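You operate a simulated robot arm through the tools that you are given. There is no shell and no other tool. Be economical: measure what you need, move in short steps, check, and stop when the job is done.

You are at the controls of a simulated robot arm. One attempt, no reset.

Task
Scrub the limescale off the blue dish with brush and white paste.
Fine: lay the dish in the wooden block for it and leave it there; put the brush back.
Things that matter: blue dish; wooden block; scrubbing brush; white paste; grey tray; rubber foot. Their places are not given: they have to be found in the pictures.

It is judged by the outcome, as a careful person would: the job done as asked, and still so three seconds after it is handed in. It fails if anything else is knocked over, pushed out of place, dropped, spilled or broken.

Robot
A 6-joint arm with a two-finger parallel gripper, fixed in place. Base frame: the origin is at the foot of the arm, x ahead of it, y to its left, z up; the work surface is at about z = 0.86. Lengths are in m, angles in degrees, forces in N, time in s.
With the tool pointing down near the work surface it reaches from about 0.26 to 0.68 m from the base axis. Its first joint turns from -66.0 to 66.0 degrees. Payload 2.9 kg.
Tool frame: the origin (TCP) lies between the finger pads and is the grasp point; the fingertips stand 0.03 m ahead of it; z points along the fingers, y is the line along which they close. The gripper opens to 0.11 m. The fingers are 0.02 m wide and 0.01 m thick; the gripper's body (0.048 by 0.112 m) begins 0.055 m behind the TCP.
Orientation is that of the tool frame in the base frame, as a unit quaternion [w, x, y, z]. With the fingers straight down and closing along the base's y, the tool's x points along the base's -x, its y along +y and its z along -z.

Tools
- The arm moves only by the tool send_rows. Its argument "rows" is a list of rows, each a list of 7 numbers: the shift along the tool's x, y, z in units of 50 mm (1.0 is 50 mm), then the turn, a rotation vector about the tool's x, y, z in units of 6 degrees (1.0 is 6 degrees), then the opening, from 0 (shut) to 1 (fully open). In form: [[dx, dy, dz, rx, ry, rz, jaw], ...]. A call has 1 to 20 rows; each row shifts and turns the commanded pose from where the row before left it, along the tool's axes as they then stand. A call with a number of a shift or a turn outside -1 to 1 is refused whole. Each row takes 0.2 s and may step no farther than 0.05 m and 8.6 degrees from the row before; otherwise, or with a gripper value out of range, the whole call is refused. Where a pose cannot be reached the arm comes as near as it can. A force on the tool above 40 N (or 10 N above the force at the start of the call, whichever is more), or a blocked arm, ends the call early, and 0.2 s more pass. The fingers move at their own pace (about 0.108 m/s each) and stop on an object; they squeeze with about 21 N. The grip force told is the motor's: it shows also when the fingers shut on nothing. Time passes only in rows, and 0.2 s behind the last, so rows that do not move let the fingers close. The reply holds the time, the measured pose of the TCP, the force on the tool along the base axes, the opening and the grip force, in the units named above and with some noise.
- Cameras (640 x 400 px; columns grow to the right, rows downward): "scene" is fixed at [0.0894, 0.4446, 1.3813]; the picture's right is [-0.61, -0.79, 0.00], its down [-0.48, 0.37, -0.80] and it looks along [0.63, -0.49, -0.60] (base axes); focal length 342 px, centre (320, 200). "wrist" rides on the gripper at [-0.036, 0, -0.057] in the tool frame; the picture's right is [0.00, -1.00, 0.00], its down [0.97, 0.00, -0.24] and it looks along [0.24, 0.00, 0.97] (tool axes); focal length 218 px, centre (320, 200).
- grab_frame(camera): a new picture of that camera. It takes no simulated time.
- probe_pixels(camera, pixels): for up to 12 pixels [column, row] of the newest picture of that camera ("zoom" is the newest enlarged one), the place [x, y, z] in the base frame of the surface seen there, good to about 0.003 m. It takes no simulated time.
- enlarge(camera, box): a new picture of the part [left, top, right, bottom] of that camera's present view, enlarged. It takes no simulated time.
- close_job(): hands the job in; it is judged then, once.

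Go step by step. Measure first, check grasps and placings, and put right what went wrong. The budget is 80 turns and 46 pictures, counting those below and the enlarged ones. Unless the task says otherwise, let go and move clear before handing in, and close with one line.

The tools are called after "Call:" as a command line: name --pt "numbers of a row" for each row, then --argument value for the rest, lists and objects as JSON in quotes. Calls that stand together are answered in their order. send_rows: Moves the arm, as the interface text tells. Its arguments: {"type":"object","properties":{"rows":{"type":"array"}},"required":["rows"]} The other tools are called the same way: grab_frame (camera) takes a picture; probe_pixels (camera, pixels) gives the place of the surface under pixels of a picture; enlarge (camera, box) takes an enlarged picture of a part of a camera's view; close_job () hands the job in.

At the start:

```text
clock: 0.0
position: [0.4597, -0.0827, 1.1063]
tool_rot: [0.0, 0.0, 1.0, 0.0]
ft_force: [1.2, -0.4, 0.0]
finger_gap: 0.11
finger_force: 0.1
```

scene: 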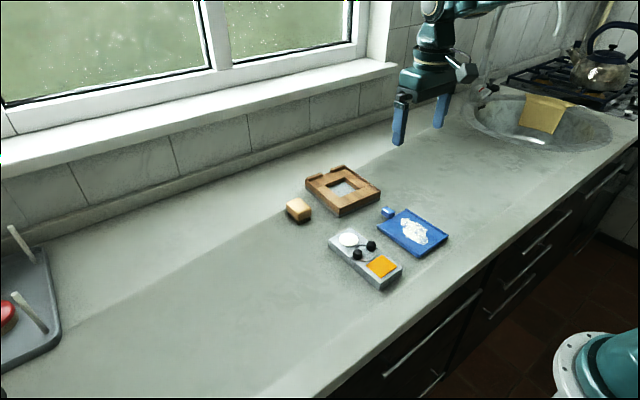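
wrist: 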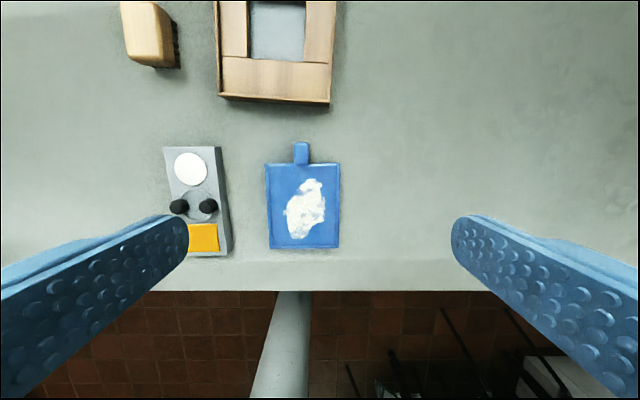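

The pictures show the blue dish with a white patch near scene (415,232), a wooden frame at (343,190), a grey tray with white disc, black knobs and an orange pad at (365,260), and a wooden brush at (299,210). I'll look closer.

Call:
enlarge --camera "scene" --box '[270, 150, 470, 300]'

Call:
enlarge --camera "wrist" --box '[100, 0, 380, 270]'

```text
2.67 times, centred on (370, 225) of scene
```

zoom: 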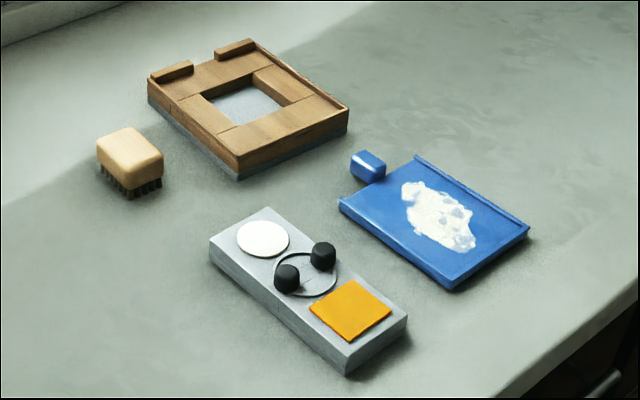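

```text
1.48 times, centred on (240, 135) of wrist
```

zoom: 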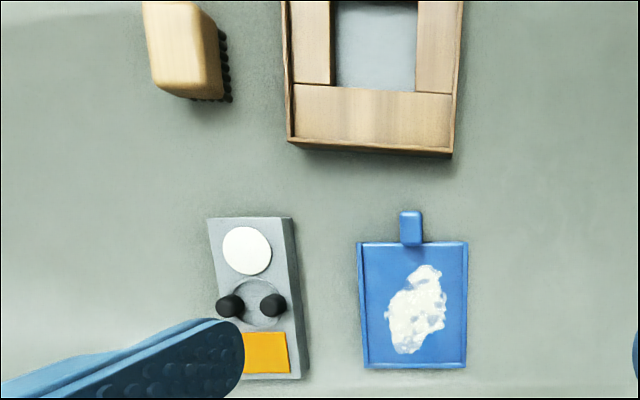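

The wrist zoom shows the dish's tab at zoom (411,228), the block opening at the far side, and the paste disc at (247,251). I'll measure them.

Call:
probe_pixels --camera "zoom" --pixels '[[357, 243], [467, 243], [466, 367], [365, 367], [411, 215], [411, 240], [380, 300], [247, 250], [265, 350], [415, 305], [293, 145], [450, 150]]'

Call:
probe_pixels --camera "zoom" --pixels '[[335, 84], [414, 90], [370, 115], [375, 40], [165, 85], [208, 85], [226, 100], [231, 303], [262, 315], [210, 222], [290, 222], [300, 375]]'

Call:
enlarge --camera "scene" --box '[280, 155, 390, 225]'

```text
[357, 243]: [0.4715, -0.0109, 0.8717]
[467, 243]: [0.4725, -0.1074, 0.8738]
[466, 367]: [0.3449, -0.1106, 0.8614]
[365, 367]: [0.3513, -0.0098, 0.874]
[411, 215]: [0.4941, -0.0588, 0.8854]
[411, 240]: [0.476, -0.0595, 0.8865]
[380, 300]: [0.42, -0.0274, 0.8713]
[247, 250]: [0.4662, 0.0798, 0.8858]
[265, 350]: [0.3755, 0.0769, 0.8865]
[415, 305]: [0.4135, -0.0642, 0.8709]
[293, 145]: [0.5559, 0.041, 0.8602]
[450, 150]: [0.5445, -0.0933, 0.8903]
```

```text
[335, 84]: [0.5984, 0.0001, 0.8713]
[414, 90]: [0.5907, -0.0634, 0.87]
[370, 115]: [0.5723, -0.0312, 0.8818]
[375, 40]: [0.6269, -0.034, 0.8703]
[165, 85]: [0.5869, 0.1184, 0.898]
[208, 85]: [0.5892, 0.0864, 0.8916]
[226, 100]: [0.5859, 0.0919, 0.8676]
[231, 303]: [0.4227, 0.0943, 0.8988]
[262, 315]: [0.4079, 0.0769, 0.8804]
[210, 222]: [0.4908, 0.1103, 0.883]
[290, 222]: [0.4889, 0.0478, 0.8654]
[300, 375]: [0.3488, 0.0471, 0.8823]
```

```text
5.71 times, centred on (335, 190) of scene
```

zoom: 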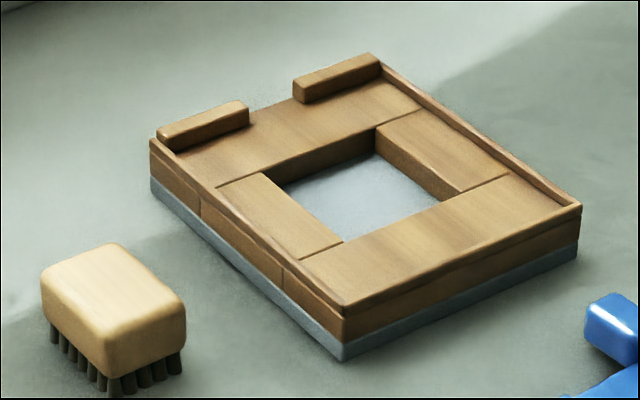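

The block has thin rims on the sides and front and a gap at the far side for the dish's tab; its grey base seems to be the rubber foot. I'll measure the rims.

Call:
probe_pixels --camera "zoom" --pixels '[[370, 60], [384, 66], [575, 205], [345, 298], [220, 190], [158, 135], [240, 108], [300, 84], [290, 115], [450, 240], [578, 250], [342, 350]]'

Call:
probe_pixels --camera "zoom" --pixels '[[115, 245], [45, 285], [100, 335], [183, 300], [112, 290], [125, 385], [272, 186], [342, 240], [375, 130], [440, 205], [350, 200], [590, 310]]'

Call:
enlarge --camera "scene" --box '[320, 195, 460, 295]'

```text
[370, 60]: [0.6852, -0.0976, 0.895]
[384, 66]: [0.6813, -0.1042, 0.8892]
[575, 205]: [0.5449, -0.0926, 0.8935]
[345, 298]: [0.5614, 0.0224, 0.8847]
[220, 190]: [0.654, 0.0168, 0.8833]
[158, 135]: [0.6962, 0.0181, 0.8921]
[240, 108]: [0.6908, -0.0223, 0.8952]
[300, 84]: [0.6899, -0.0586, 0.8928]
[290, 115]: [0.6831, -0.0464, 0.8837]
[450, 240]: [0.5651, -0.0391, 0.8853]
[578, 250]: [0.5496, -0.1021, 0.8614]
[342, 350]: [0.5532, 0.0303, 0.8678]
```

```text
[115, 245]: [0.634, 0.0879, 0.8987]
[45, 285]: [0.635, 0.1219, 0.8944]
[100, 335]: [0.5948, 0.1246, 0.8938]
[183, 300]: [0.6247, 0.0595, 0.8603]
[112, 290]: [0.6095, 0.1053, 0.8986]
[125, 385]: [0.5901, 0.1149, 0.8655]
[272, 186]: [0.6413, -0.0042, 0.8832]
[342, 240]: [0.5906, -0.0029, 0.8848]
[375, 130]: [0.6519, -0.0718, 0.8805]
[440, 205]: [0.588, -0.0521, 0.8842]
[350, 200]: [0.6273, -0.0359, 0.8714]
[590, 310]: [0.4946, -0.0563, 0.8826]
```

```text
4.00 times, centred on (390, 245) of scene
```

zoom: 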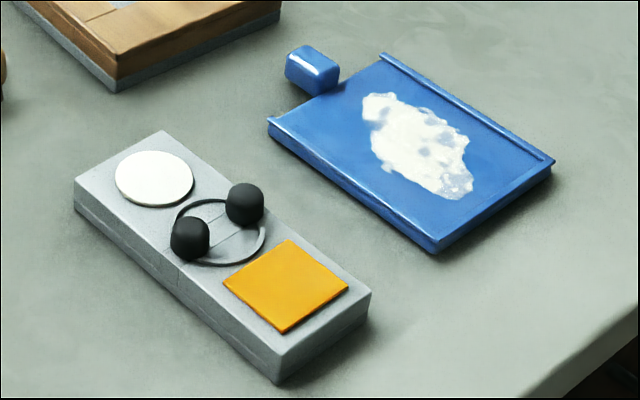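

The dish (about x 0.348–0.474, y −0.108…−0.01) has a tab at its far end with its top at z 0.886. The block spans about x 0.55–0.69, y −0.10…0.03. I'll move the wrist camera above the block for a precise look.

Call:
send_rows --pt "-0.8 0.24 0 0 0 0 1" --pt "-0.8 0.24 0 0 0 0 1" --pt "-0.8 0.24 0 0 0 0 1" --pt "-0.8 0.24 0 0 0 0 1" --pt "0 0 0 0 0 0 1"

Call:
enlarge --camera "wrist" --box '[200, 80, 440, 230]'

```text
clock: 1.2
position: [0.6189, -0.0341, 1.1048]
tool_rot: [-0.001, 0.0, 1.0, -0.001]
ft_force: [1.4, -0.2, -1.0]
finger_gap: 0.1102
finger_force: 0.0
```

```text
2.67 times, centred on (320, 155) of wrist
```

zoom: 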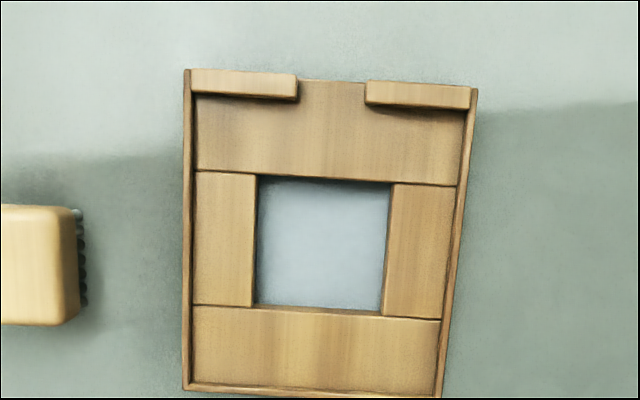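

The overhead view shows a pocket with side rims, a thin front rim and two far stops with a gap at zoom (330,80). I'll probe the inner corners.

Call:
probe_pixels --camera "zoom" --pixels '[[187, 72], [474, 95], [186, 387], [436, 394], [198, 115], [458, 125], [198, 375], [434, 383], [192, 250], [455, 250], [296, 85], [368, 92]]'

Call:
probe_pixels --camera "zoom" --pixels '[[230, 95], [230, 103], [420, 104], [420, 113], [330, 90], [330, 130], [230, 75], [420, 85], [300, 388], [300, 380], [320, 240], [20, 260]]'

```text
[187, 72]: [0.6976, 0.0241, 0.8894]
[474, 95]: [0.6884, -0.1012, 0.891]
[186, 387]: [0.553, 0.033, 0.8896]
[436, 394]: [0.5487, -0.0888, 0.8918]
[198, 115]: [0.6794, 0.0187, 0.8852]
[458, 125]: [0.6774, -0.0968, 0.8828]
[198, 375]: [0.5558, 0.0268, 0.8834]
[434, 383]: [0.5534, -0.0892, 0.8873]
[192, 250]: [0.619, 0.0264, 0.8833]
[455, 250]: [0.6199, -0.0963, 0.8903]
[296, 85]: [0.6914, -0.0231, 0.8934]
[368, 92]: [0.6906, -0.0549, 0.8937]
```

```text
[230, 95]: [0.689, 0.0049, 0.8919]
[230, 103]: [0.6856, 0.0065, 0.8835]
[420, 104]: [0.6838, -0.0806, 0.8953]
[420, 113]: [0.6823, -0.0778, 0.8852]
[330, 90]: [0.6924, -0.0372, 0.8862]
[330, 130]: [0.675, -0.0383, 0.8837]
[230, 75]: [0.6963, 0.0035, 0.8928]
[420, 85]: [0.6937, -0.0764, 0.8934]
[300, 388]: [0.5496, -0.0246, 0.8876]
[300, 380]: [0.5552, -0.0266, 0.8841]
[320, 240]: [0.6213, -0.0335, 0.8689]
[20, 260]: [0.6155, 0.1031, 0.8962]
```

The block pocket is about 0.129 × 0.118, centred at (0.620, −0.034), yawed about −3.6°. Next, the same look above the dish.

Call:
send_rows --pt "0.85 -0.13 0.2 0 0 0 1" --pt "0.85 -0.13 0.2 0 0 0 1" --pt "0.85 -0.13 0.2 0 0 0 1" --pt "0.85 -0.13 0.2 0 0 0 1" --pt "0 0 0 0 0 0 1"

Call:
enlarge --camera "wrist" --box '[180, 80, 440, 245]'

```text
clock: 2.4
position: [0.4486, -0.0612, 1.0642]
tool_rot: [0.001, 0.0, 1.0, 0.0]
ft_force: [0.4, 0.4, 0.2]
finger_gap: 0.1099
finger_force: 0.2
```

```text
2.42 times, centred on (310, 162) of wrist
```

zoom: 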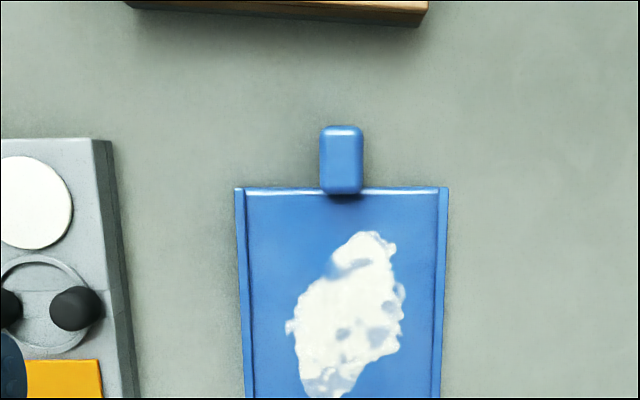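

The dish is straight; its tab is at zoom (341,160). I'll probe its edges.

Call:
probe_pixels --camera "zoom" --pixels '[[240, 200], [445, 200], [245, 380], [437, 380], [341, 130], [341, 150], [341, 190], [323, 165], [360, 165], [341, 200], [280, 192], [240, 190]]'

Call:
grab_frame --camera "wrist"

```text
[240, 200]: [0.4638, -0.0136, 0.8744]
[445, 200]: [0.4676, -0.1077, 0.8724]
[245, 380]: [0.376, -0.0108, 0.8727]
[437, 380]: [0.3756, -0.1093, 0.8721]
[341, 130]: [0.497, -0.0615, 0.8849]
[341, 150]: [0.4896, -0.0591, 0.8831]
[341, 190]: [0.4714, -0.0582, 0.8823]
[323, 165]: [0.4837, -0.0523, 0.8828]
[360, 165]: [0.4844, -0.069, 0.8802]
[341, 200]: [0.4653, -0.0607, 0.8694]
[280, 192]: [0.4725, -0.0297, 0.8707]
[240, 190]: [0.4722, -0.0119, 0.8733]
```

```text
37 pictures are left
```

wrist: 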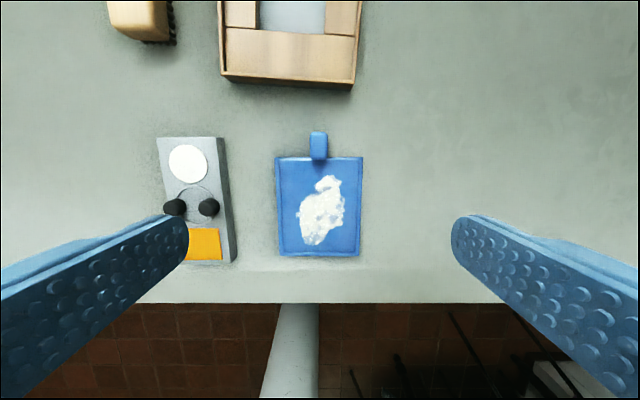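

Dish is x 0.350–0.473, y −0.110…−0.0105; the tab is 0.0195 wide, centred at y −0.0605, x 0.471–0.499. The placed position is at the edge of reach, so I'll grip the tab with the tool tilted 12° outward; first I go above it.

Call:
send_rows --pt "0 0 0 0 -1 0 0.55" --pt "0 0 0 0 -1 0 0.55" --pt "-0.02 0.01 0.85 0 0 0 0.55" --pt "-0.02 0 0.85 0 0 0 0.55" --pt "-0.02 0 0.85 0 0 0 0.55" --pt "0 0 0 0 0 0 0.55"

Call:
enlarge --camera "wrist" --box '[160, 80, 480, 280]'

```text
clock: 3.8
position: [0.4787, -0.0593, 0.9411]
tool_rot: [0.105, 0.001, 0.995, 0.0]
ft_force: [0.3, -1.1, -0.3]
finger_gap: 0.0605
finger_force: 0.0
```

```text
2.00 times, centred on (320, 180) of wrist
```

zoom: 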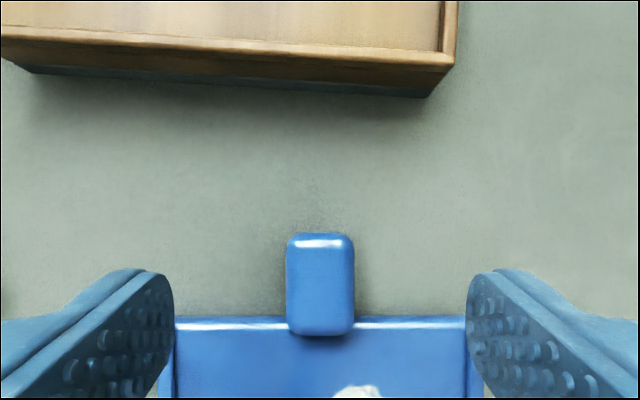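

The tab is centred between the fingers (zoom column 321). I descend and close on it.

Call:
send_rows --pt "0.08 0 0.36 0 0 0 0.55" --pt "0.08 0 0.36 0 0 0 0.55" --pt "0 0 0 0 0 0 0.55" --pt "0 0 0 0 0 0 0.0" --pt "0 0 0 0 0 0 0.0" --pt "0 0 0 0 0 0 0.0"

Call:
enlarge --camera "wrist" --box '[160, 80, 480, 280]'

```text
clock: 5.2
position: [0.4778, -0.0604, 0.9041]
tool_rot: [0.105, 0.0, 0.994, 0.0]
ft_force: [-0.2, -0.3, -0.2]
finger_gap: 0.0198
finger_force: 20.8
```

```text
2.00 times, centred on (320, 180) of wrist
```

zoom: 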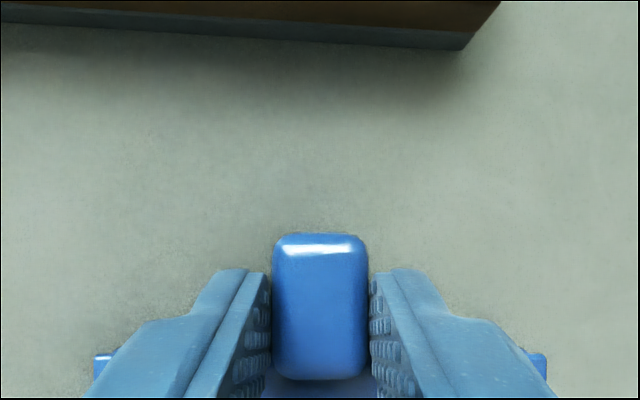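

Gripped (gap 0.0198, 20.8 N). Lift gently and check for sag.

Call:
send_rows --pt "-0.04 0 -0.2 0 0 0 0" --pt "-0.08 0 -0.4 0 0 0 0" --pt "-0.1 0 -0.48 0 0 0 0" --pt "-0.1 0 -0.48 0 0 0 0" --pt "0 0 0 0 0 0 0"

Call:
enlarge --camera "scene" --box '[320, 120, 520, 245]'

```text
clock: 6.4
position: [0.4778, -0.0615, 0.9839]
tool_rot: [0.104, 0.0, 0.995, 0.0]
ft_force: [0.5, 0.8, -2.2]
finger_gap: 0.0199
finger_force: 20.9
```

```text
3.20 times, centred on (420, 182) of scene
```

zoom: 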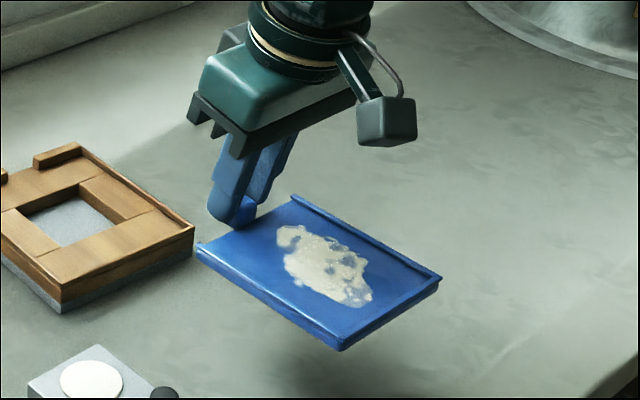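

The dish came up and looks level; I'll probe near and far edges for tilt.

Call:
probe_pixels --camera "zoom" --pixels '[[212, 245], [300, 212], [330, 335], [420, 285], [270, 265], [390, 295]]'

```text
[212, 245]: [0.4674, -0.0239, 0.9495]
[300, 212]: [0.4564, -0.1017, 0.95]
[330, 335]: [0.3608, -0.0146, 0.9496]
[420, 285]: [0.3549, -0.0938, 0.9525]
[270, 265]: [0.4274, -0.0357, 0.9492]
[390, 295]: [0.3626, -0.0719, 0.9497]
```

The dish hangs level. I carry it above the block pocket and yaw −3.6°.

Call:
send_rows --pt "-0.4 0.05 0.085 0 0 0 0" --pt "-0.7 0.08 0.149 0 0 0 0" --pt "-0.7 0.08 0.149 0 0 0 0" --pt "-0.7 0.08 0.149 0 0 0 0" --pt "-0.7 0.08 0.149 0 0 0 0" --pt "-0.5 0.05 0.106 0 0 0 0" --pt "-0.37 0.03 0.079 0 0 0 0" --pt "0 0 0 0.125 0 0.587 0" --pt "0 0 0 0 0 0 0"

Call:
enlarge --camera "scene" --box '[260, 80, 460, 230]'

```text
clock: 8.4
position: [0.6854, -0.0381, 0.9844]
tool_rot: [0.104, 0.031, 0.994, -0.003]
ft_force: [-0.5, 0.0, -2.6]
finger_gap: 0.0196
finger_force: 21.1
```

```text
2.67 times, centred on (360, 155) of scene
```

zoom: 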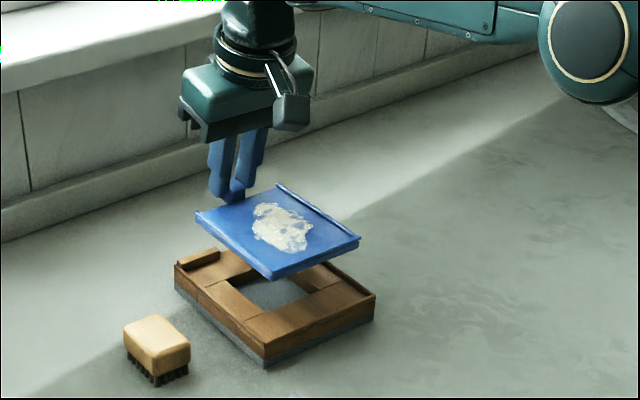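

Yaw reads −3.6°, and the dish hovers over the block. I'll probe its corners before lowering.

Call:
probe_pixels --camera "zoom" --pixels '[[200, 213], [270, 274], [356, 238], [279, 187], [280, 215], [300, 240], [235, 245], [318, 255]]'

```text
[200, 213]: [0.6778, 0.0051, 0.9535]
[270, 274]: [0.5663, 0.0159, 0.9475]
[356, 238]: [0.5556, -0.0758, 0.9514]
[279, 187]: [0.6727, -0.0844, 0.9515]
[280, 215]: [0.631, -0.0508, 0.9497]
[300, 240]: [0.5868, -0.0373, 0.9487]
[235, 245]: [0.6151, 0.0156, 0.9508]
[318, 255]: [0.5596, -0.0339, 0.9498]
```

Corners agree with the plan. I lower to just above the floor of the pocket, then gently seat it.

Call:
send_rows --pt "0.062 0 0.293 0 0 0 0" --pt "0.062 0 0.293 0 0 0 0" --pt "0.062 0 0.293 0 0 0 0" --pt "0.021 0 0.098 0 0 0 0" --pt "0 0 0 0 0 0 0"

Call:
enlarge --camera "scene" --box '[280, 140, 400, 230]'

```text
clock: 9.6
position: [0.685, -0.0389, 0.9334]
tool_rot: [0.105, 0.031, 0.994, -0.003]
ft_force: [-0.1, 0.0, -3.3]
finger_gap: 0.0198
finger_force: 20.7
```

```text
4.44 times, centred on (340, 185) of scene
```

zoom: 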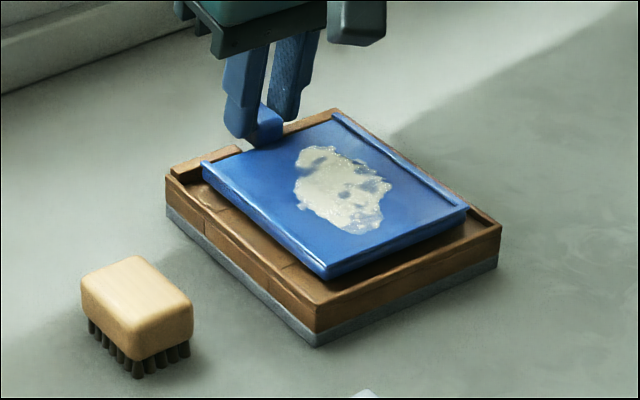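

It's within the pocket outline, about 6 mm up. Seating it now.

Call:
send_rows --pt "0.0083 0 0.039 0 0 0 0" --pt "0.0083 0 0.039 0 0 0 0" --pt "0.0083 0 0.039 0 0 0 0" --pt "0 0 0 0 0 0 0"

Call:
enlarge --camera "scene" --box '[280, 140, 400, 230]'

```text
clock: 10.6
position: [0.6862, -0.0372, 0.9271]
tool_rot: [0.105, 0.031, 0.994, -0.003]
ft_force: [-0.4, 0.1, -0.8]
finger_gap: 0.0198
finger_force: 20.8
```

```text
4.44 times, centred on (340, 185) of scene
```

zoom: 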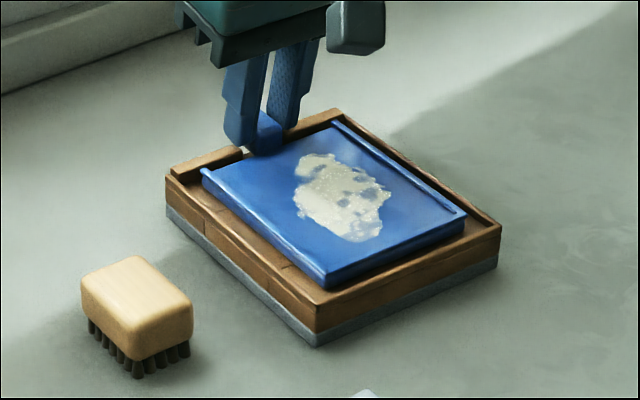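

The weight has come off the tool (−3.3 to −0.8 N), so it appears seated. I'll probe heights and gaps.

Call:
probe_pixels --camera "zoom" --pixels '[[230, 175], [325, 265], [440, 215], [335, 140], [320, 294], [400, 262], [290, 255], [350, 120], [480, 222], [380, 230]]'

```text
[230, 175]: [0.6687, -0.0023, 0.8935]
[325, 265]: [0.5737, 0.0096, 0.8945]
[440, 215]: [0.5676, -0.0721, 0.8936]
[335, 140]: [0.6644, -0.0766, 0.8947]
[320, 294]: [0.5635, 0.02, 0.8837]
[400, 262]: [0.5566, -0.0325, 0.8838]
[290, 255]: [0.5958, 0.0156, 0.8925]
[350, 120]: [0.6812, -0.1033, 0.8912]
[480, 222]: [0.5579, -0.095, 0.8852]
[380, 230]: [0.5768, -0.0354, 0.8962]
```

The dish floor is level at 0.894, consistent with sitting on the pocket floor (0.8837). I release and back away, then look down.

Call:
send_rows --pt "0 0 0 0 0 0 0.4" --pt "0 0 0 0 0 0 0.4" --pt "0 0 -0.3 0 0 0 0.4" --pt "0 0 -0.8 0 0 0 0.4" --pt "0 0 -0.9 0 0 0 0.4" --pt "0 0 -0.9 0 0 0 0.6" --pt "0 0 0 -0.0 0 0 0.6"

Call:
grab_frame --camera "wrist"

```text
clock: 12.2
position: [0.6551, -0.0366, 1.0699]
tool_rot: [0.105, 0.032, 0.994, -0.003]
ft_force: [0.3, 0.1, -0.3]
finger_gap: 0.0662
finger_force: 0.0
```

```text
30 pictures are left
```

wrist: 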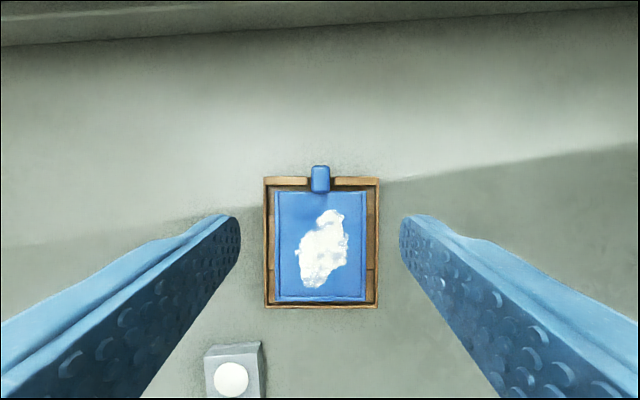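

The dish sits squarely in the pocket with the tab in the gap (320,180). Now I measure the limescale patch and the brush.

Call:
enlarge --camera "wrist" --box '[250, 160, 394, 310]'

Call:
probe_pixels --camera "wrist" --pixels '[[325, 210], [342, 217], [350, 240], [344, 262], [334, 275], [318, 288], [304, 284], [300, 250], [315, 230], [275, 193], [366, 193], [320, 170]]'

Call:
enlarge --camera "scene" --box '[270, 180, 340, 235]'

```text
2.67 times, centred on (322, 235) of wrist
```

zoom: 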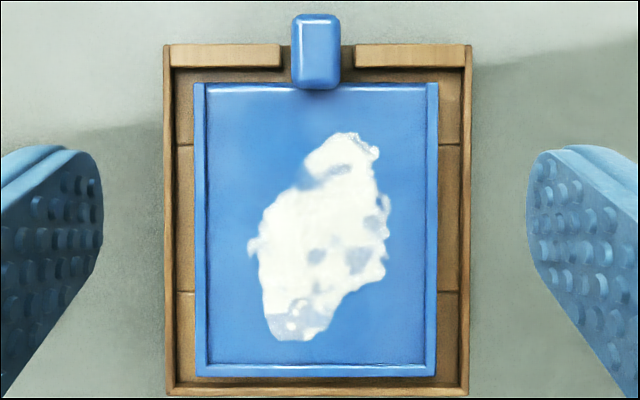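

```text
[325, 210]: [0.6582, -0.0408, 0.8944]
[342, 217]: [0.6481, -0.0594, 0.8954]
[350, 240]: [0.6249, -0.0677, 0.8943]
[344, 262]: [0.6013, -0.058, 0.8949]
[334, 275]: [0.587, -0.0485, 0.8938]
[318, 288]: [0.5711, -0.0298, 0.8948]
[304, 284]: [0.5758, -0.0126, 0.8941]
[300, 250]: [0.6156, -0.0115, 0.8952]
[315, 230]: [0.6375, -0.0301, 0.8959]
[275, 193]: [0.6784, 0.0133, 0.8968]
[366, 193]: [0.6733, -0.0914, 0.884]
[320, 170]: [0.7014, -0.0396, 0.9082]
```

```text
7.27 times, centred on (305, 208) of scene
```

zoom: 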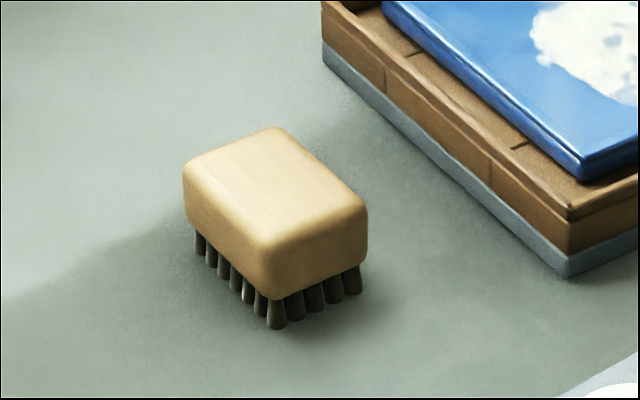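

The patch covers x 0.571–0.66, y −0.069…−0.010 on the dish at z 0.894. I level the tool and go above the brush.

Call:
send_rows --pt "0 0 0 0 1 0 0.7" --pt "0 0 0 0 1 0 0.7" --pt "0 0 0 0 0 -0.6 0.7" --pt "0.3 0.7 0 0 0 0 0.7" --pt "0.3 0.7 0 0 0 0 0.7" --pt "0.3 0.7 0 0 0 0 0.7" --pt "0.2 0.74 0.2 0 0 0 0.7" --pt "0 0 0 0 0 0 0.7"

Call:
enlarge --camera "wrist" --box '[240, 100, 400, 200]'

```text
clock: 14.0
position: [0.5906, 0.1218, 1.0567]
tool_rot: [0.0, -0.001, 1.0, 0.001]
ft_force: [-0.2, 0.3, -0.3]
finger_gap: 0.0769
finger_force: 0.0
out of reach, approached as far as the arm can: row 2
```

```text
4.00 times, centred on (320, 150) of wrist
```

zoom: 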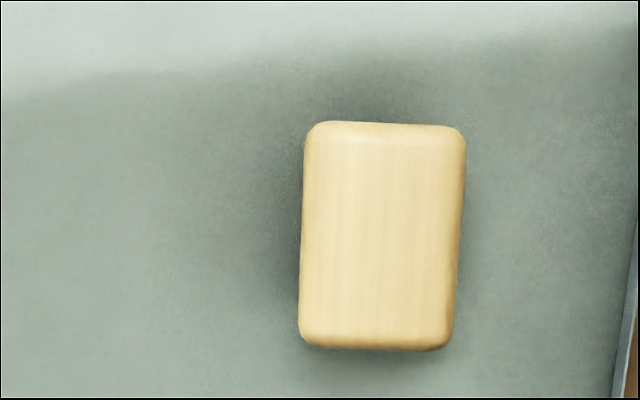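

The brush is at zoom (382,235), nearly straight (about −2.3° yaw). I probe its edges.

Call:
probe_pixels --camera "zoom" --pixels '[[312, 235], [455, 235], [383, 128], [378, 340], [383, 235], [330, 180], [440, 180], [320, 300], [440, 300], [305, 235], [459, 235], [376, 352]]'

```text
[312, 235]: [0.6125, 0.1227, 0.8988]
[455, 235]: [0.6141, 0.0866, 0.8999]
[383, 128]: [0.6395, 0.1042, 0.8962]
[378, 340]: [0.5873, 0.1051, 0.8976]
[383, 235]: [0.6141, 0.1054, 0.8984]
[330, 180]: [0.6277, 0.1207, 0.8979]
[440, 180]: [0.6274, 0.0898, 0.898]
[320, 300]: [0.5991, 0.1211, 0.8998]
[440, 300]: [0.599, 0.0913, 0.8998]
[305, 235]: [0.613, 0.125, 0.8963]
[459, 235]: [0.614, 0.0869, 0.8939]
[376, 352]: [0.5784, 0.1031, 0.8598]
```

Brush: centre (0.613, 0.1055), 55 × 40 mm, top z 0.899. I align and go down to it.

Call:
send_rows --pt "-0.45 -0.326 0 0 0 0.38 0.7" --pt "0 0 0.8 0 0 0 0.7" --pt "0 0 0.8 0 0 0 0.7" --pt "0 0 0.5 0 0 0 0.7" --pt "0 0 0 0 0 0 0.7"

Call:
enlarge --camera "wrist" --box '[160, 100, 480, 300]'

```text
clock: 15.2
position: [0.6126, 0.1016, 0.9512]
tool_rot: [0.001, 0.02, 1.0, 0.0]
ft_force: [0.2, -0.6, -0.7]
finger_gap: 0.0771
finger_force: 0.0
```

```text
2.00 times, centred on (320, 200) of wrist
```

zoom: 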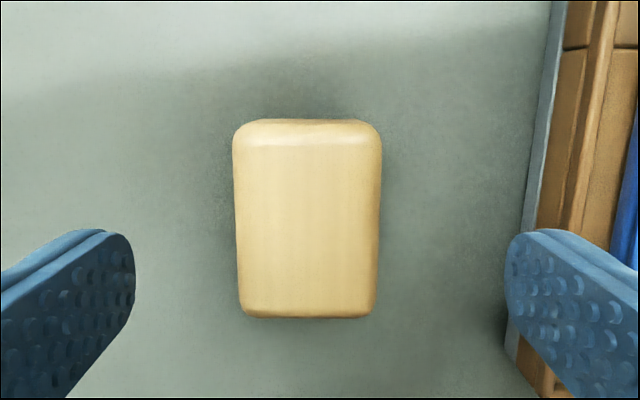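

The brush is about 3 mm to the left of centre (zoom column 307), well aligned. I correct, descend and grip.

Call:
send_rows --pt "0 0.07 0.2 0 0 0 0.7" --pt "0 0 0.33 0 0 0 0.7" --pt "0 0 0.33 0 0 0 0.7" --pt "0 0 0 0 0 0 0.7" --pt "0 0 0 0 0 0 0.0" --pt "0 0 0 0 0 0 0.0" --pt "0 0 0 0 0 0 0.0"

Call:
enlarge --camera "scene" --box '[250, 130, 370, 230]'

```text
clock: 16.8
position: [0.6124, 0.1054, 0.9084]
tool_rot: [0.0, 0.02, 1.0, 0.001]
ft_force: [-0.5, -0.1, -0.3]
finger_gap: 0.0394
finger_force: 20.7
```

```text
4.00 times, centred on (310, 180) of scene
```

zoom: 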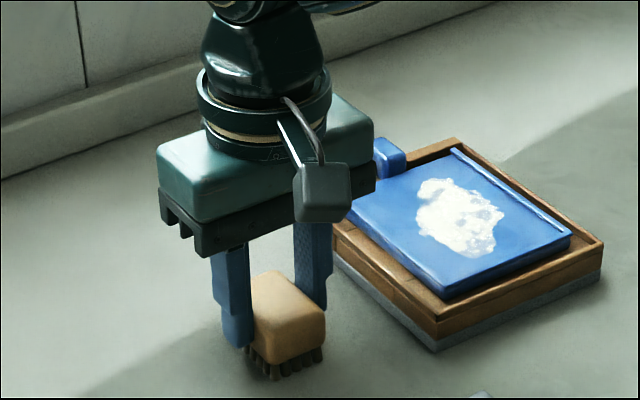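

Gripped (gap 0.0394). I lift the brush and look at the tray with the paste.

Call:
send_rows --pt "0 0 -0.3 0 0 0 0" --pt "0 0 -0.8 0 0 0 0" --pt "0 0 -0.8 0 0 0 0" --pt "0 0 0 0 0 0 0"

Call:
enlarge --camera "scene" --box '[320, 220, 416, 295]'

Call:
probe_pixels --camera "zoom" --pixels '[[140, 95], [200, 85], [240, 140], [180, 165], [190, 125], [330, 168], [300, 190], [360, 190], [240, 215], [225, 245], [300, 250], [130, 130]]'

```text
clock: 17.8
position: [0.6132, 0.1057, 1.0037]
tool_rot: [0.0, 0.02, 1.0, 0.0]
ft_force: [0.2, 0.1, -0.7]
finger_gap: 0.0396
finger_force: 20.9
```

```text
5.33 times, centred on (368, 258) of scene
```

zoom: 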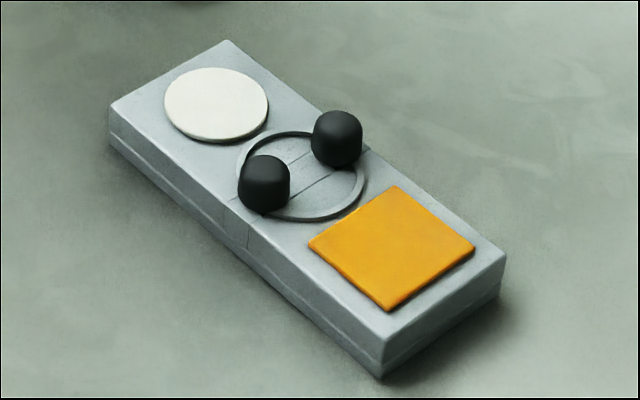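

```text
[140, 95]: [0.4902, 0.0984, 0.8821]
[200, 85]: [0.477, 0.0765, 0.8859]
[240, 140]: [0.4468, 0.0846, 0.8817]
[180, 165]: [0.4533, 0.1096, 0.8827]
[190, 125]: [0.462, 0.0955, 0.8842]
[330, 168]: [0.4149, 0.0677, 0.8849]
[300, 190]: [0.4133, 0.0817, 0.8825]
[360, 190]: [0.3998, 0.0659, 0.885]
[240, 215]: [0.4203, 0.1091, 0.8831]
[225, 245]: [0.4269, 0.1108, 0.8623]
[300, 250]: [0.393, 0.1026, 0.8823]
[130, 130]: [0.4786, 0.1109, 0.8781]
```

Paste disc is at zoom (215,105); the black knobs nearby must not be touched. I measure both more closely.

Call:
probe_pixels --camera "zoom" --pixels '[[165, 105], [215, 70], [267, 105], [215, 138], [215, 105], [262, 160], [262, 175], [240, 180], [335, 115], [335, 135], [320, 130], [245, 170]]'

```text
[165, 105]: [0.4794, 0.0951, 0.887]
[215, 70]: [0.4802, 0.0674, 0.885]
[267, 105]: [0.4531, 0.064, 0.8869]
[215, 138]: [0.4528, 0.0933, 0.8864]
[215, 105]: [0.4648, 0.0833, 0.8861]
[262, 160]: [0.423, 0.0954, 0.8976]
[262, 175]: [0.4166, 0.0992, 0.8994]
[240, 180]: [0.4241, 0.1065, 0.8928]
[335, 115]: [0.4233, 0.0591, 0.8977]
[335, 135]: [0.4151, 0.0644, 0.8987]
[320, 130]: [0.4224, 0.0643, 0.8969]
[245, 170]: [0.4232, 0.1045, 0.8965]
```

Paste disc: centre (0.466, 0.080), radius 0.02, top 0.886; knobs end at x≈0.426, so a brush centred at x 0.468 clears them by about 14 mm. I go above the paste.

Call:
send_rows --pt "0.72 -0.158 0 0 0 0 0" --pt "0.72 -0.158 0 0 0 0 0" --pt "0.72 -0.158 0 0 0 0 0" --pt "0.72 -0.158 0 0 0 0 0" --pt "0 0 0.6 0 0 0 0" --pt "0 0 0.6 0 0 0 0" --pt "0 0 0 0 0 0 0"

Call:
enlarge --camera "scene" --box '[300, 190, 428, 290]'

```text
clock: 19.4
position: [0.4679, 0.0806, 0.943]
tool_rot: [0.001, 0.02, 1.0, -0.001]
ft_force: [0.0, 0.0, -1.0]
finger_gap: 0.0391
finger_force: 20.7
```

```text
4.00 times, centred on (364, 240) of scene
```

zoom: 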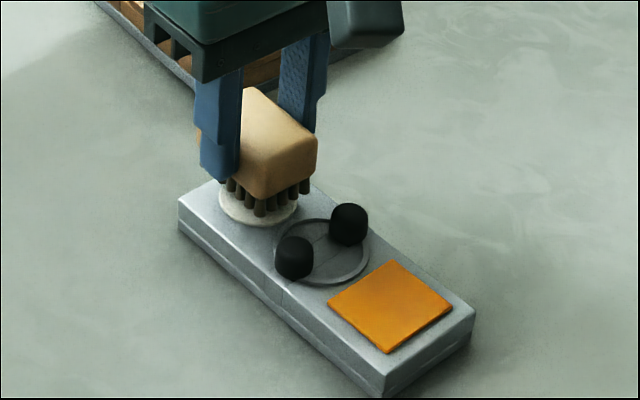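

The brush hovers right over the paste, clear of the knobs. I dab it down gently in small steps.

Call:
send_rows --pt "0 0 0.08 0 0 0 0" --pt "0 0 0.06 0 0 0 0" --pt "0 0 0.04 0 0 0 0" --pt "0 0 0.02 0 0 0 0" --pt "0 0 0 0 0 0 0"

```text
clock: 20.6
position: [0.4679, 0.0796, 0.9346]
tool_rot: [0.0, 0.02, 1.0, 0.0]
ft_force: [-0.1, -0.4, -0.3]
finger_gap: 0.0391
finger_force: 21.1
```

Near contact at z 0.9346 (force barely changed). A little lower until the force rises.

Call:
send_rows --pt "0 0 0.02 0 0 0 0" --pt "0 0 0.02 0 0 0 0" --pt "0 0 0 0 0 0 0"

Call:
enlarge --camera "scene" --box '[300, 190, 428, 290]'

```text
clock: 21.4
position: [0.4686, 0.0805, 0.9307]
tool_rot: [0.0, 0.021, 1.0, 0.001]
ft_force: [-1.4, 0.0, 4.2]
finger_gap: 0.0393
finger_force: 20.6
```

```text
4.00 times, centred on (364, 240) of scene
```

zoom: 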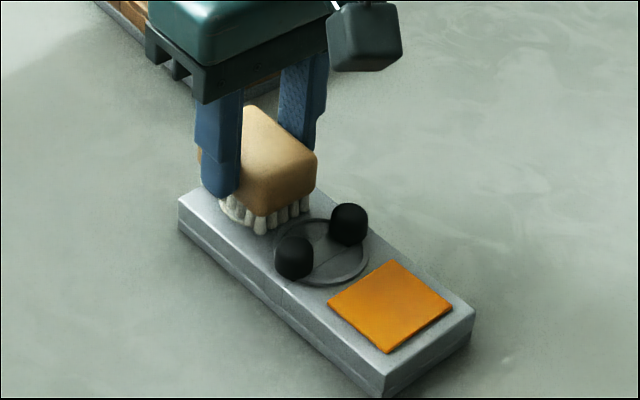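

The bristles have turned white, so the brush is loaded. I lift and carry it over the near-right part of the patch, aligned with the dish.

Call:
send_rows --pt "0 0 -0.2 0 0 0 0" --pt "0 0 -0.6 0 0 0 0" --pt "0 0 -0.6 0 0 0 0" --pt "-0.6375 -0.64 0 0 0 0 0" --pt "-0.6375 -0.64 0 0 0 0 0" --pt "-0.6375 -0.64 0 0 0 0 0" --pt "-0.6375 -0.64 0 0 0 0 0" --pt "0 0 0 0 0 0.2 0" --pt "0 0 0.5 0 0 0 0" --pt "0 0 0.5 0 0 0 0" --pt "0 0 0 0 0 0 0"

Call:
enlarge --camera "scene" --box '[280, 130, 408, 230]'

```text
clock: 23.8
position: [0.5895, -0.0519, 0.9498]
tool_rot: [0.0, 0.031, 1.0, -0.001]
ft_force: [-0.4, 0.5, 0.1]
finger_gap: 0.0394
finger_force: 20.7
```

```text
4.00 times, centred on (344, 180) of scene
```

zoom: 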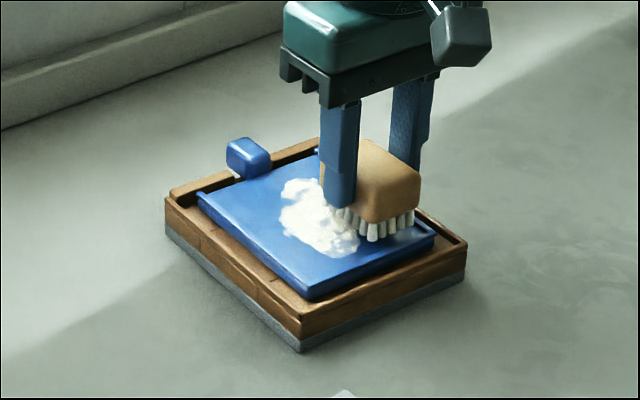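

The brush is over the dish at the right start. I lower to light contact.

Call:
send_rows --pt "0 0 0.1 0 0 0 0" --pt "0 0 0.06 0 0 0 0" --pt "0 0 0.04 0 0 0 0" --pt "0 0 0 0 0 0 0"

```text
clock: 24.8
position: [0.5904, -0.0514, 0.9406]
tool_rot: [0.002, 0.031, 1.0, 0.0]
ft_force: [-1.1, -0.2, 3.7]
finger_gap: 0.0392
finger_force: 20.7
```

Contact at 3.7 N. I scrub in three lanes along the dish.

Call:
send_rows --pt "-0.34 0 0.01 0 0 0 0" --pt "-0.33 0 0 0 0 0 0" --pt "-0.33 0 0 0 0 0 0" --pt "0 0.3 0 0 0 0 0" --pt "0.34 0 0 0 0 0 0" --pt "0.33 0 0 0 0 0 0" --pt "0.33 0 0 0 0 0 0" --pt "0 0.35 0 0 0 0 0" --pt "-0.34 0 0 0 0 0 0" --pt "-0.33 0 0 0 0 0 0" --pt "-0.33 0 0 0 0 0 0" --pt "0 0 0 0 0 0 0"

Call:
enlarge --camera "scene" --box '[280, 130, 408, 230]'

```text
clock: 27.4
position: [0.6424, -0.0232, 0.9411]
tool_rot: [0.001, 0.029, 1.0, -0.001]
ft_force: [-5.3, 1.8, 14.4]
finger_gap: 0.0392
finger_force: 20.5
```

```text
4.00 times, centred on (344, 180) of scene
```

zoom: 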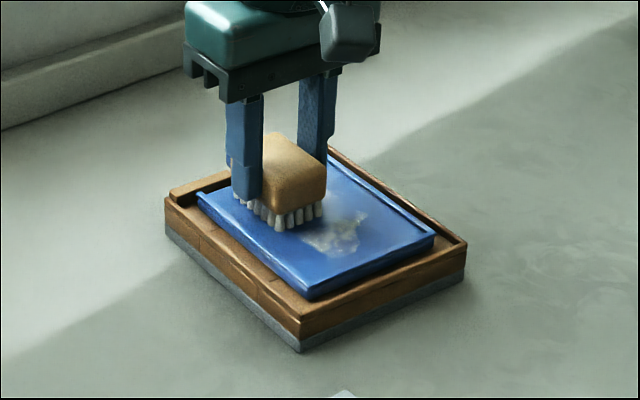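

Most of the scale is fading; a remnant is left at zoom (335,235). Force is 14 N, so I ease up slightly and go over it again.

Call:
send_rows --pt "0.34 0 -0.015 0 0 0 0" --pt "0.33 0 0 0 0 0 0" --pt "0.36 0 0 0 0 0 0" --pt "0 -0.3 0 0 0 0 0" --pt "-0.34 0 0 0 0 0 0" --pt "-0.33 0 0 0 0 0 0" --pt "-0.33 0 0 0 0 0 0" --pt "0.34 0 0 0 0 0 0" --pt "0.33 0 0 0 0 0 0" --pt "0.33 0 0 0 0 0 0" --pt "0 -0.3 0 0 0 0 0" --pt "-0.34 0 0 0 0 0 0" --pt "-0.33 0 0 0 0 0 0" --pt "-0.33 0 0 0 0 0 0" --pt "0 0 -0.6 0 0 0 0" --pt "0 0 -0.8 0 0 0 0" --pt "0 0 0 0 0 0 0"

Call:
enlarge --camera "scene" --box '[280, 130, 408, 230]'

```text
clock: 31.0
position: [0.6386, -0.0529, 1.0104]
tool_rot: [0.001, 0.031, 1.0, 0.0]
ft_force: [-1.2, -0.7, -1.1]
finger_gap: 0.0393
finger_force: 20.6
```

```text
4.00 times, centred on (344, 180) of scene
```

zoom: 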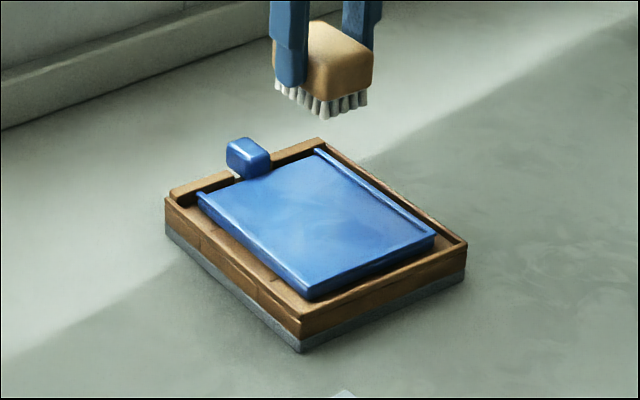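

The patch looks gone; I take a tighter look to be sure of no faint residue.

Call:
enlarge --camera "scene" --box '[315, 158, 371, 208]'

```text
8.00 times, centred on (343, 183) of scene
```

zoom: 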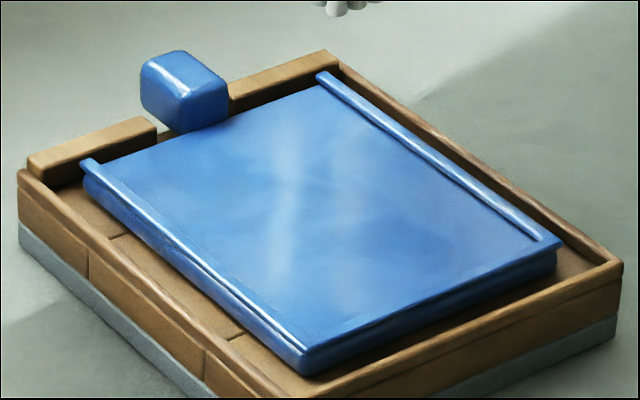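

Only faint streaks (maybe sheen) remain at zoom (290,180) and (350,290). To be safe, I make one more full pass, wider.

Call:
send_rows --pt "0 0 0.8 0 0 0 0" --pt "0 0 0.5 0 0 0 0" --pt "0 0 0.1 0 0 0 0" --pt "0.35 0 0 0 0 0 0" --pt "0.35 0 0 0 0 0 0" --pt "0.3 0 0 0 0 0 0" --pt "0 0.26 0 0 0 0 0" --pt "-0.35 0 0 0 0 0 0" --pt "-0.35 0 0 0 0 0 0" --pt "-0.35 0 0 0 0 0 0" --pt "0 0.24 0 0 0 0 0" --pt "0.35 0 0 0 0 0 0" --pt "0.35 0 0 0 0 0 0" --pt "0.35 0 0 0 0 0 0" --pt "0 0.2 0 0 0 0 0" --pt "-0.35 0 0 0 0 0 0" --pt "-0.35 0 0 0 0 0 0" --pt "-0.35 0 0 0 0 0 0" --pt "0 0 0 0 0 0 0"

```text
clock: 35.0
position: [0.6428, -0.0185, 0.9429]
tool_rot: [0.0, 0.03, 1.0, 0.0]
ft_force: [0.1, 1.0, -1.1]
finger_gap: 0.0393
finger_force: 21.1
```

At z 0.943 the brush was barely touching. I lower 2 mm and repeat the lanes with contact.

Call:
send_rows --pt "0 0 0.04 0 0 0 0" --pt "0.35 0 0 0 0 0 0" --pt "0.35 0 0 0 0 0 0" --pt "0.35 0 0 0 0 0 0" --pt "0 -0.24 0 0 0 0 0" --pt "-0.35 0 0 0 0 0 0" --pt "-0.35 0 0 0 0 0 0" --pt "-0.35 0 0 0 0 0 0" --pt "0 -0.24 0 0 0 0 0" --pt "0.35 0 0 0 0 0 0" --pt "0.35 0 0 0 0 0 0" --pt "0.35 0 0 0 0 0 0" --pt "0 -0.24 0 0 0 0 0" --pt "-0.35 0 0 0 0 0 0" --pt "-0.35 0 0 0 0 0 0" --pt "-0.35 0 0 0 0 0 0" --pt "0 0 0 0 0 0 0"

```text
clock: 38.6
position: [0.6407, -0.0538, 0.941]
tool_rot: [0.0, 0.03, 1.0, 0.0]
ft_force: [-4.7, 0.3, 14.3]
finger_gap: 0.0392
finger_force: 20.7
```

That pass was in contact (14 N). I lift and check.

Call:
send_rows --pt "0 0 -0.3 0 0 0 0" --pt "0 0 -0.6 0 0 0 0" --pt "0 0 -0.6 0 0 0 0" --pt "0 0.5 0 0 0 0 0" --pt "0 0.8 0 0 0 0 0" --pt "0 0 0 0 0 0 0"

Call:
enlarge --camera "scene" --box '[315, 158, 371, 208]'

```text
clock: 40.0
position: [0.6444, 0.0102, 1.0139]
tool_rot: [0.0, 0.031, 1.0, 0.0]
ft_force: [0.4, -0.4, -0.5]
finger_gap: 0.039
finger_force: 20.6
```

```text
8.00 times, centred on (343, 183) of scene
```

zoom: 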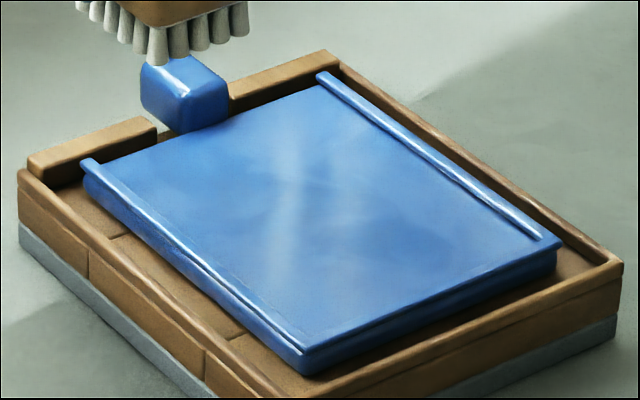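

The streaks are unchanged, so they are sheen: the dish is clean and the block hasn't moved. I carry the brush back to its spot (TCP 0.6124, 0.1054).

Call:
send_rows --pt "0 0 0 0 0 -0.2 0" --pt "0.236 0.626 0 0 0 0 0" --pt "0.236 0.626 0 0 0 0 0" --pt "0.236 0.626 0 0 0 0 0" --pt "0 0 0.8 0 0 0 0" --pt "0 0 0.8 0 0 0 0" --pt "0 0 0 0 0 0 0" --pt "0 0 0 0 0 0 0"

```text
clock: 41.8
position: [0.6124, 0.1066, 0.9357]
tool_rot: [0.0, 0.02, 1.0, -0.001]
ft_force: [0.2, 0.0, -0.6]
finger_gap: 0.0393
finger_force: 21.0
```

Right above the old spot. I lower the last 27 mm gently.

Call:
send_rows --pt "0 -0.01 0.25 0 0 0 0" --pt "0 0 0.17 0 0 0 0" --pt "0 0 0.08 0 0 0 0" --pt "0 0 0.04 0 0 0 0" --pt "0 0 0 0 0 0 0"

Call:
enlarge --camera "scene" --box '[260, 170, 340, 230]'

```text
clock: 43.0
position: [0.6128, 0.1059, 0.908]
tool_rot: [0.0, 0.02, 1.0, 0.0]
ft_force: [-0.2, -0.9, -0.6]
finger_gap: 0.0393
finger_force: 21.1
```

```text
6.67 times, centred on (300, 200) of scene
```

zoom: 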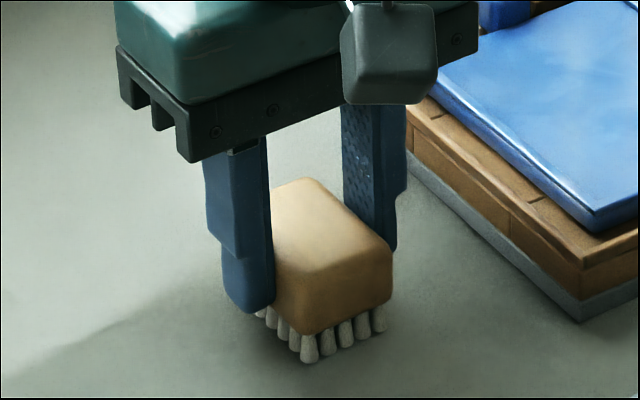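

It is at or within a millimetre of the counter; I ease down to touch.

Call:
send_rows --pt "0 0 0.02 0 0 0 0" --pt "0 0 0.01 0 0 0 0" --pt "0 0 0 0 0 0 0"

```text
clock: 43.8
position: [0.614, 0.1054, 0.906]
tool_rot: [0.0, 0.02, 1.0, -0.001]
ft_force: [-0.7, -0.4, 0.5]
finger_gap: 0.0391
finger_force: 20.9
```

Light contact (+0.5 N). I open the fingers and rise clear.

Call:
send_rows --pt "0 0 0 0 0 0 0.65" --pt "0 0 0 0 0 0 0.65" --pt "0 0 -0.3 0 0 0 0.65" --pt "0 0 -0.8 0 0 0 0.65" --pt "0 0 -0.9 0 0 0 0.65" --pt "0.5 0 -0.8 0 0 0 0.65" --pt "0 0 0 0 0 0 0.65"

Call:
grab_frame --camera "scene"

Call:
enlarge --camera "scene" --box '[270, 150, 430, 300]'

Call:
grab_frame --camera "wrist"

```text
clock: 45.4
position: [0.5879, 0.1066, 1.0459]
tool_rot: [0.0, 0.02, 1.0, 0.0]
ft_force: [-0.2, 0.7, -0.2]
finger_gap: 0.0714
finger_force: 0.0
```

```text
15 pictures are left
```

scene: 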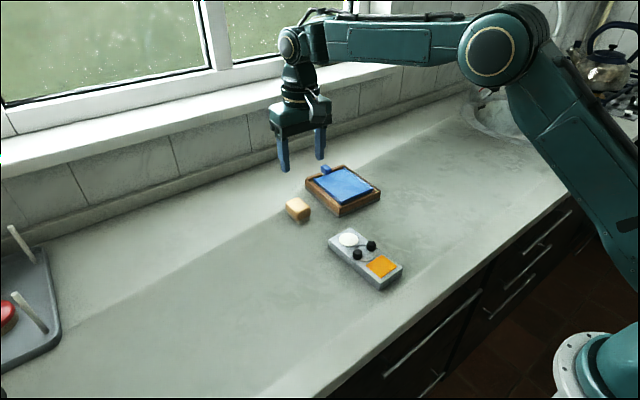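

```text
2.67 times, centred on (350, 225) of scene
```

zoom: 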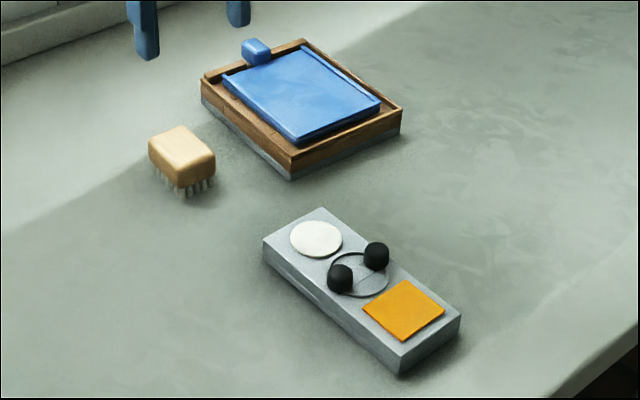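

```text
13 pictures are left
```

wrist: 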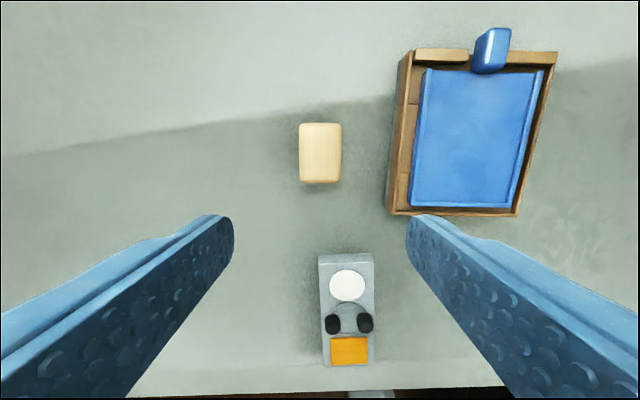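

The final pictures show the clean dish seated in the block, the brush standing at its old spot (scene 298,209), and the tray and block where they were; the gripper is empty and clear, so I hand in.

Call:
close_job

```text
The job is handed in.
```

The blue dish is scrubbed clean with the white paste and left seated in the wooden block. The brush is back where it stood, and nothing else was moved.
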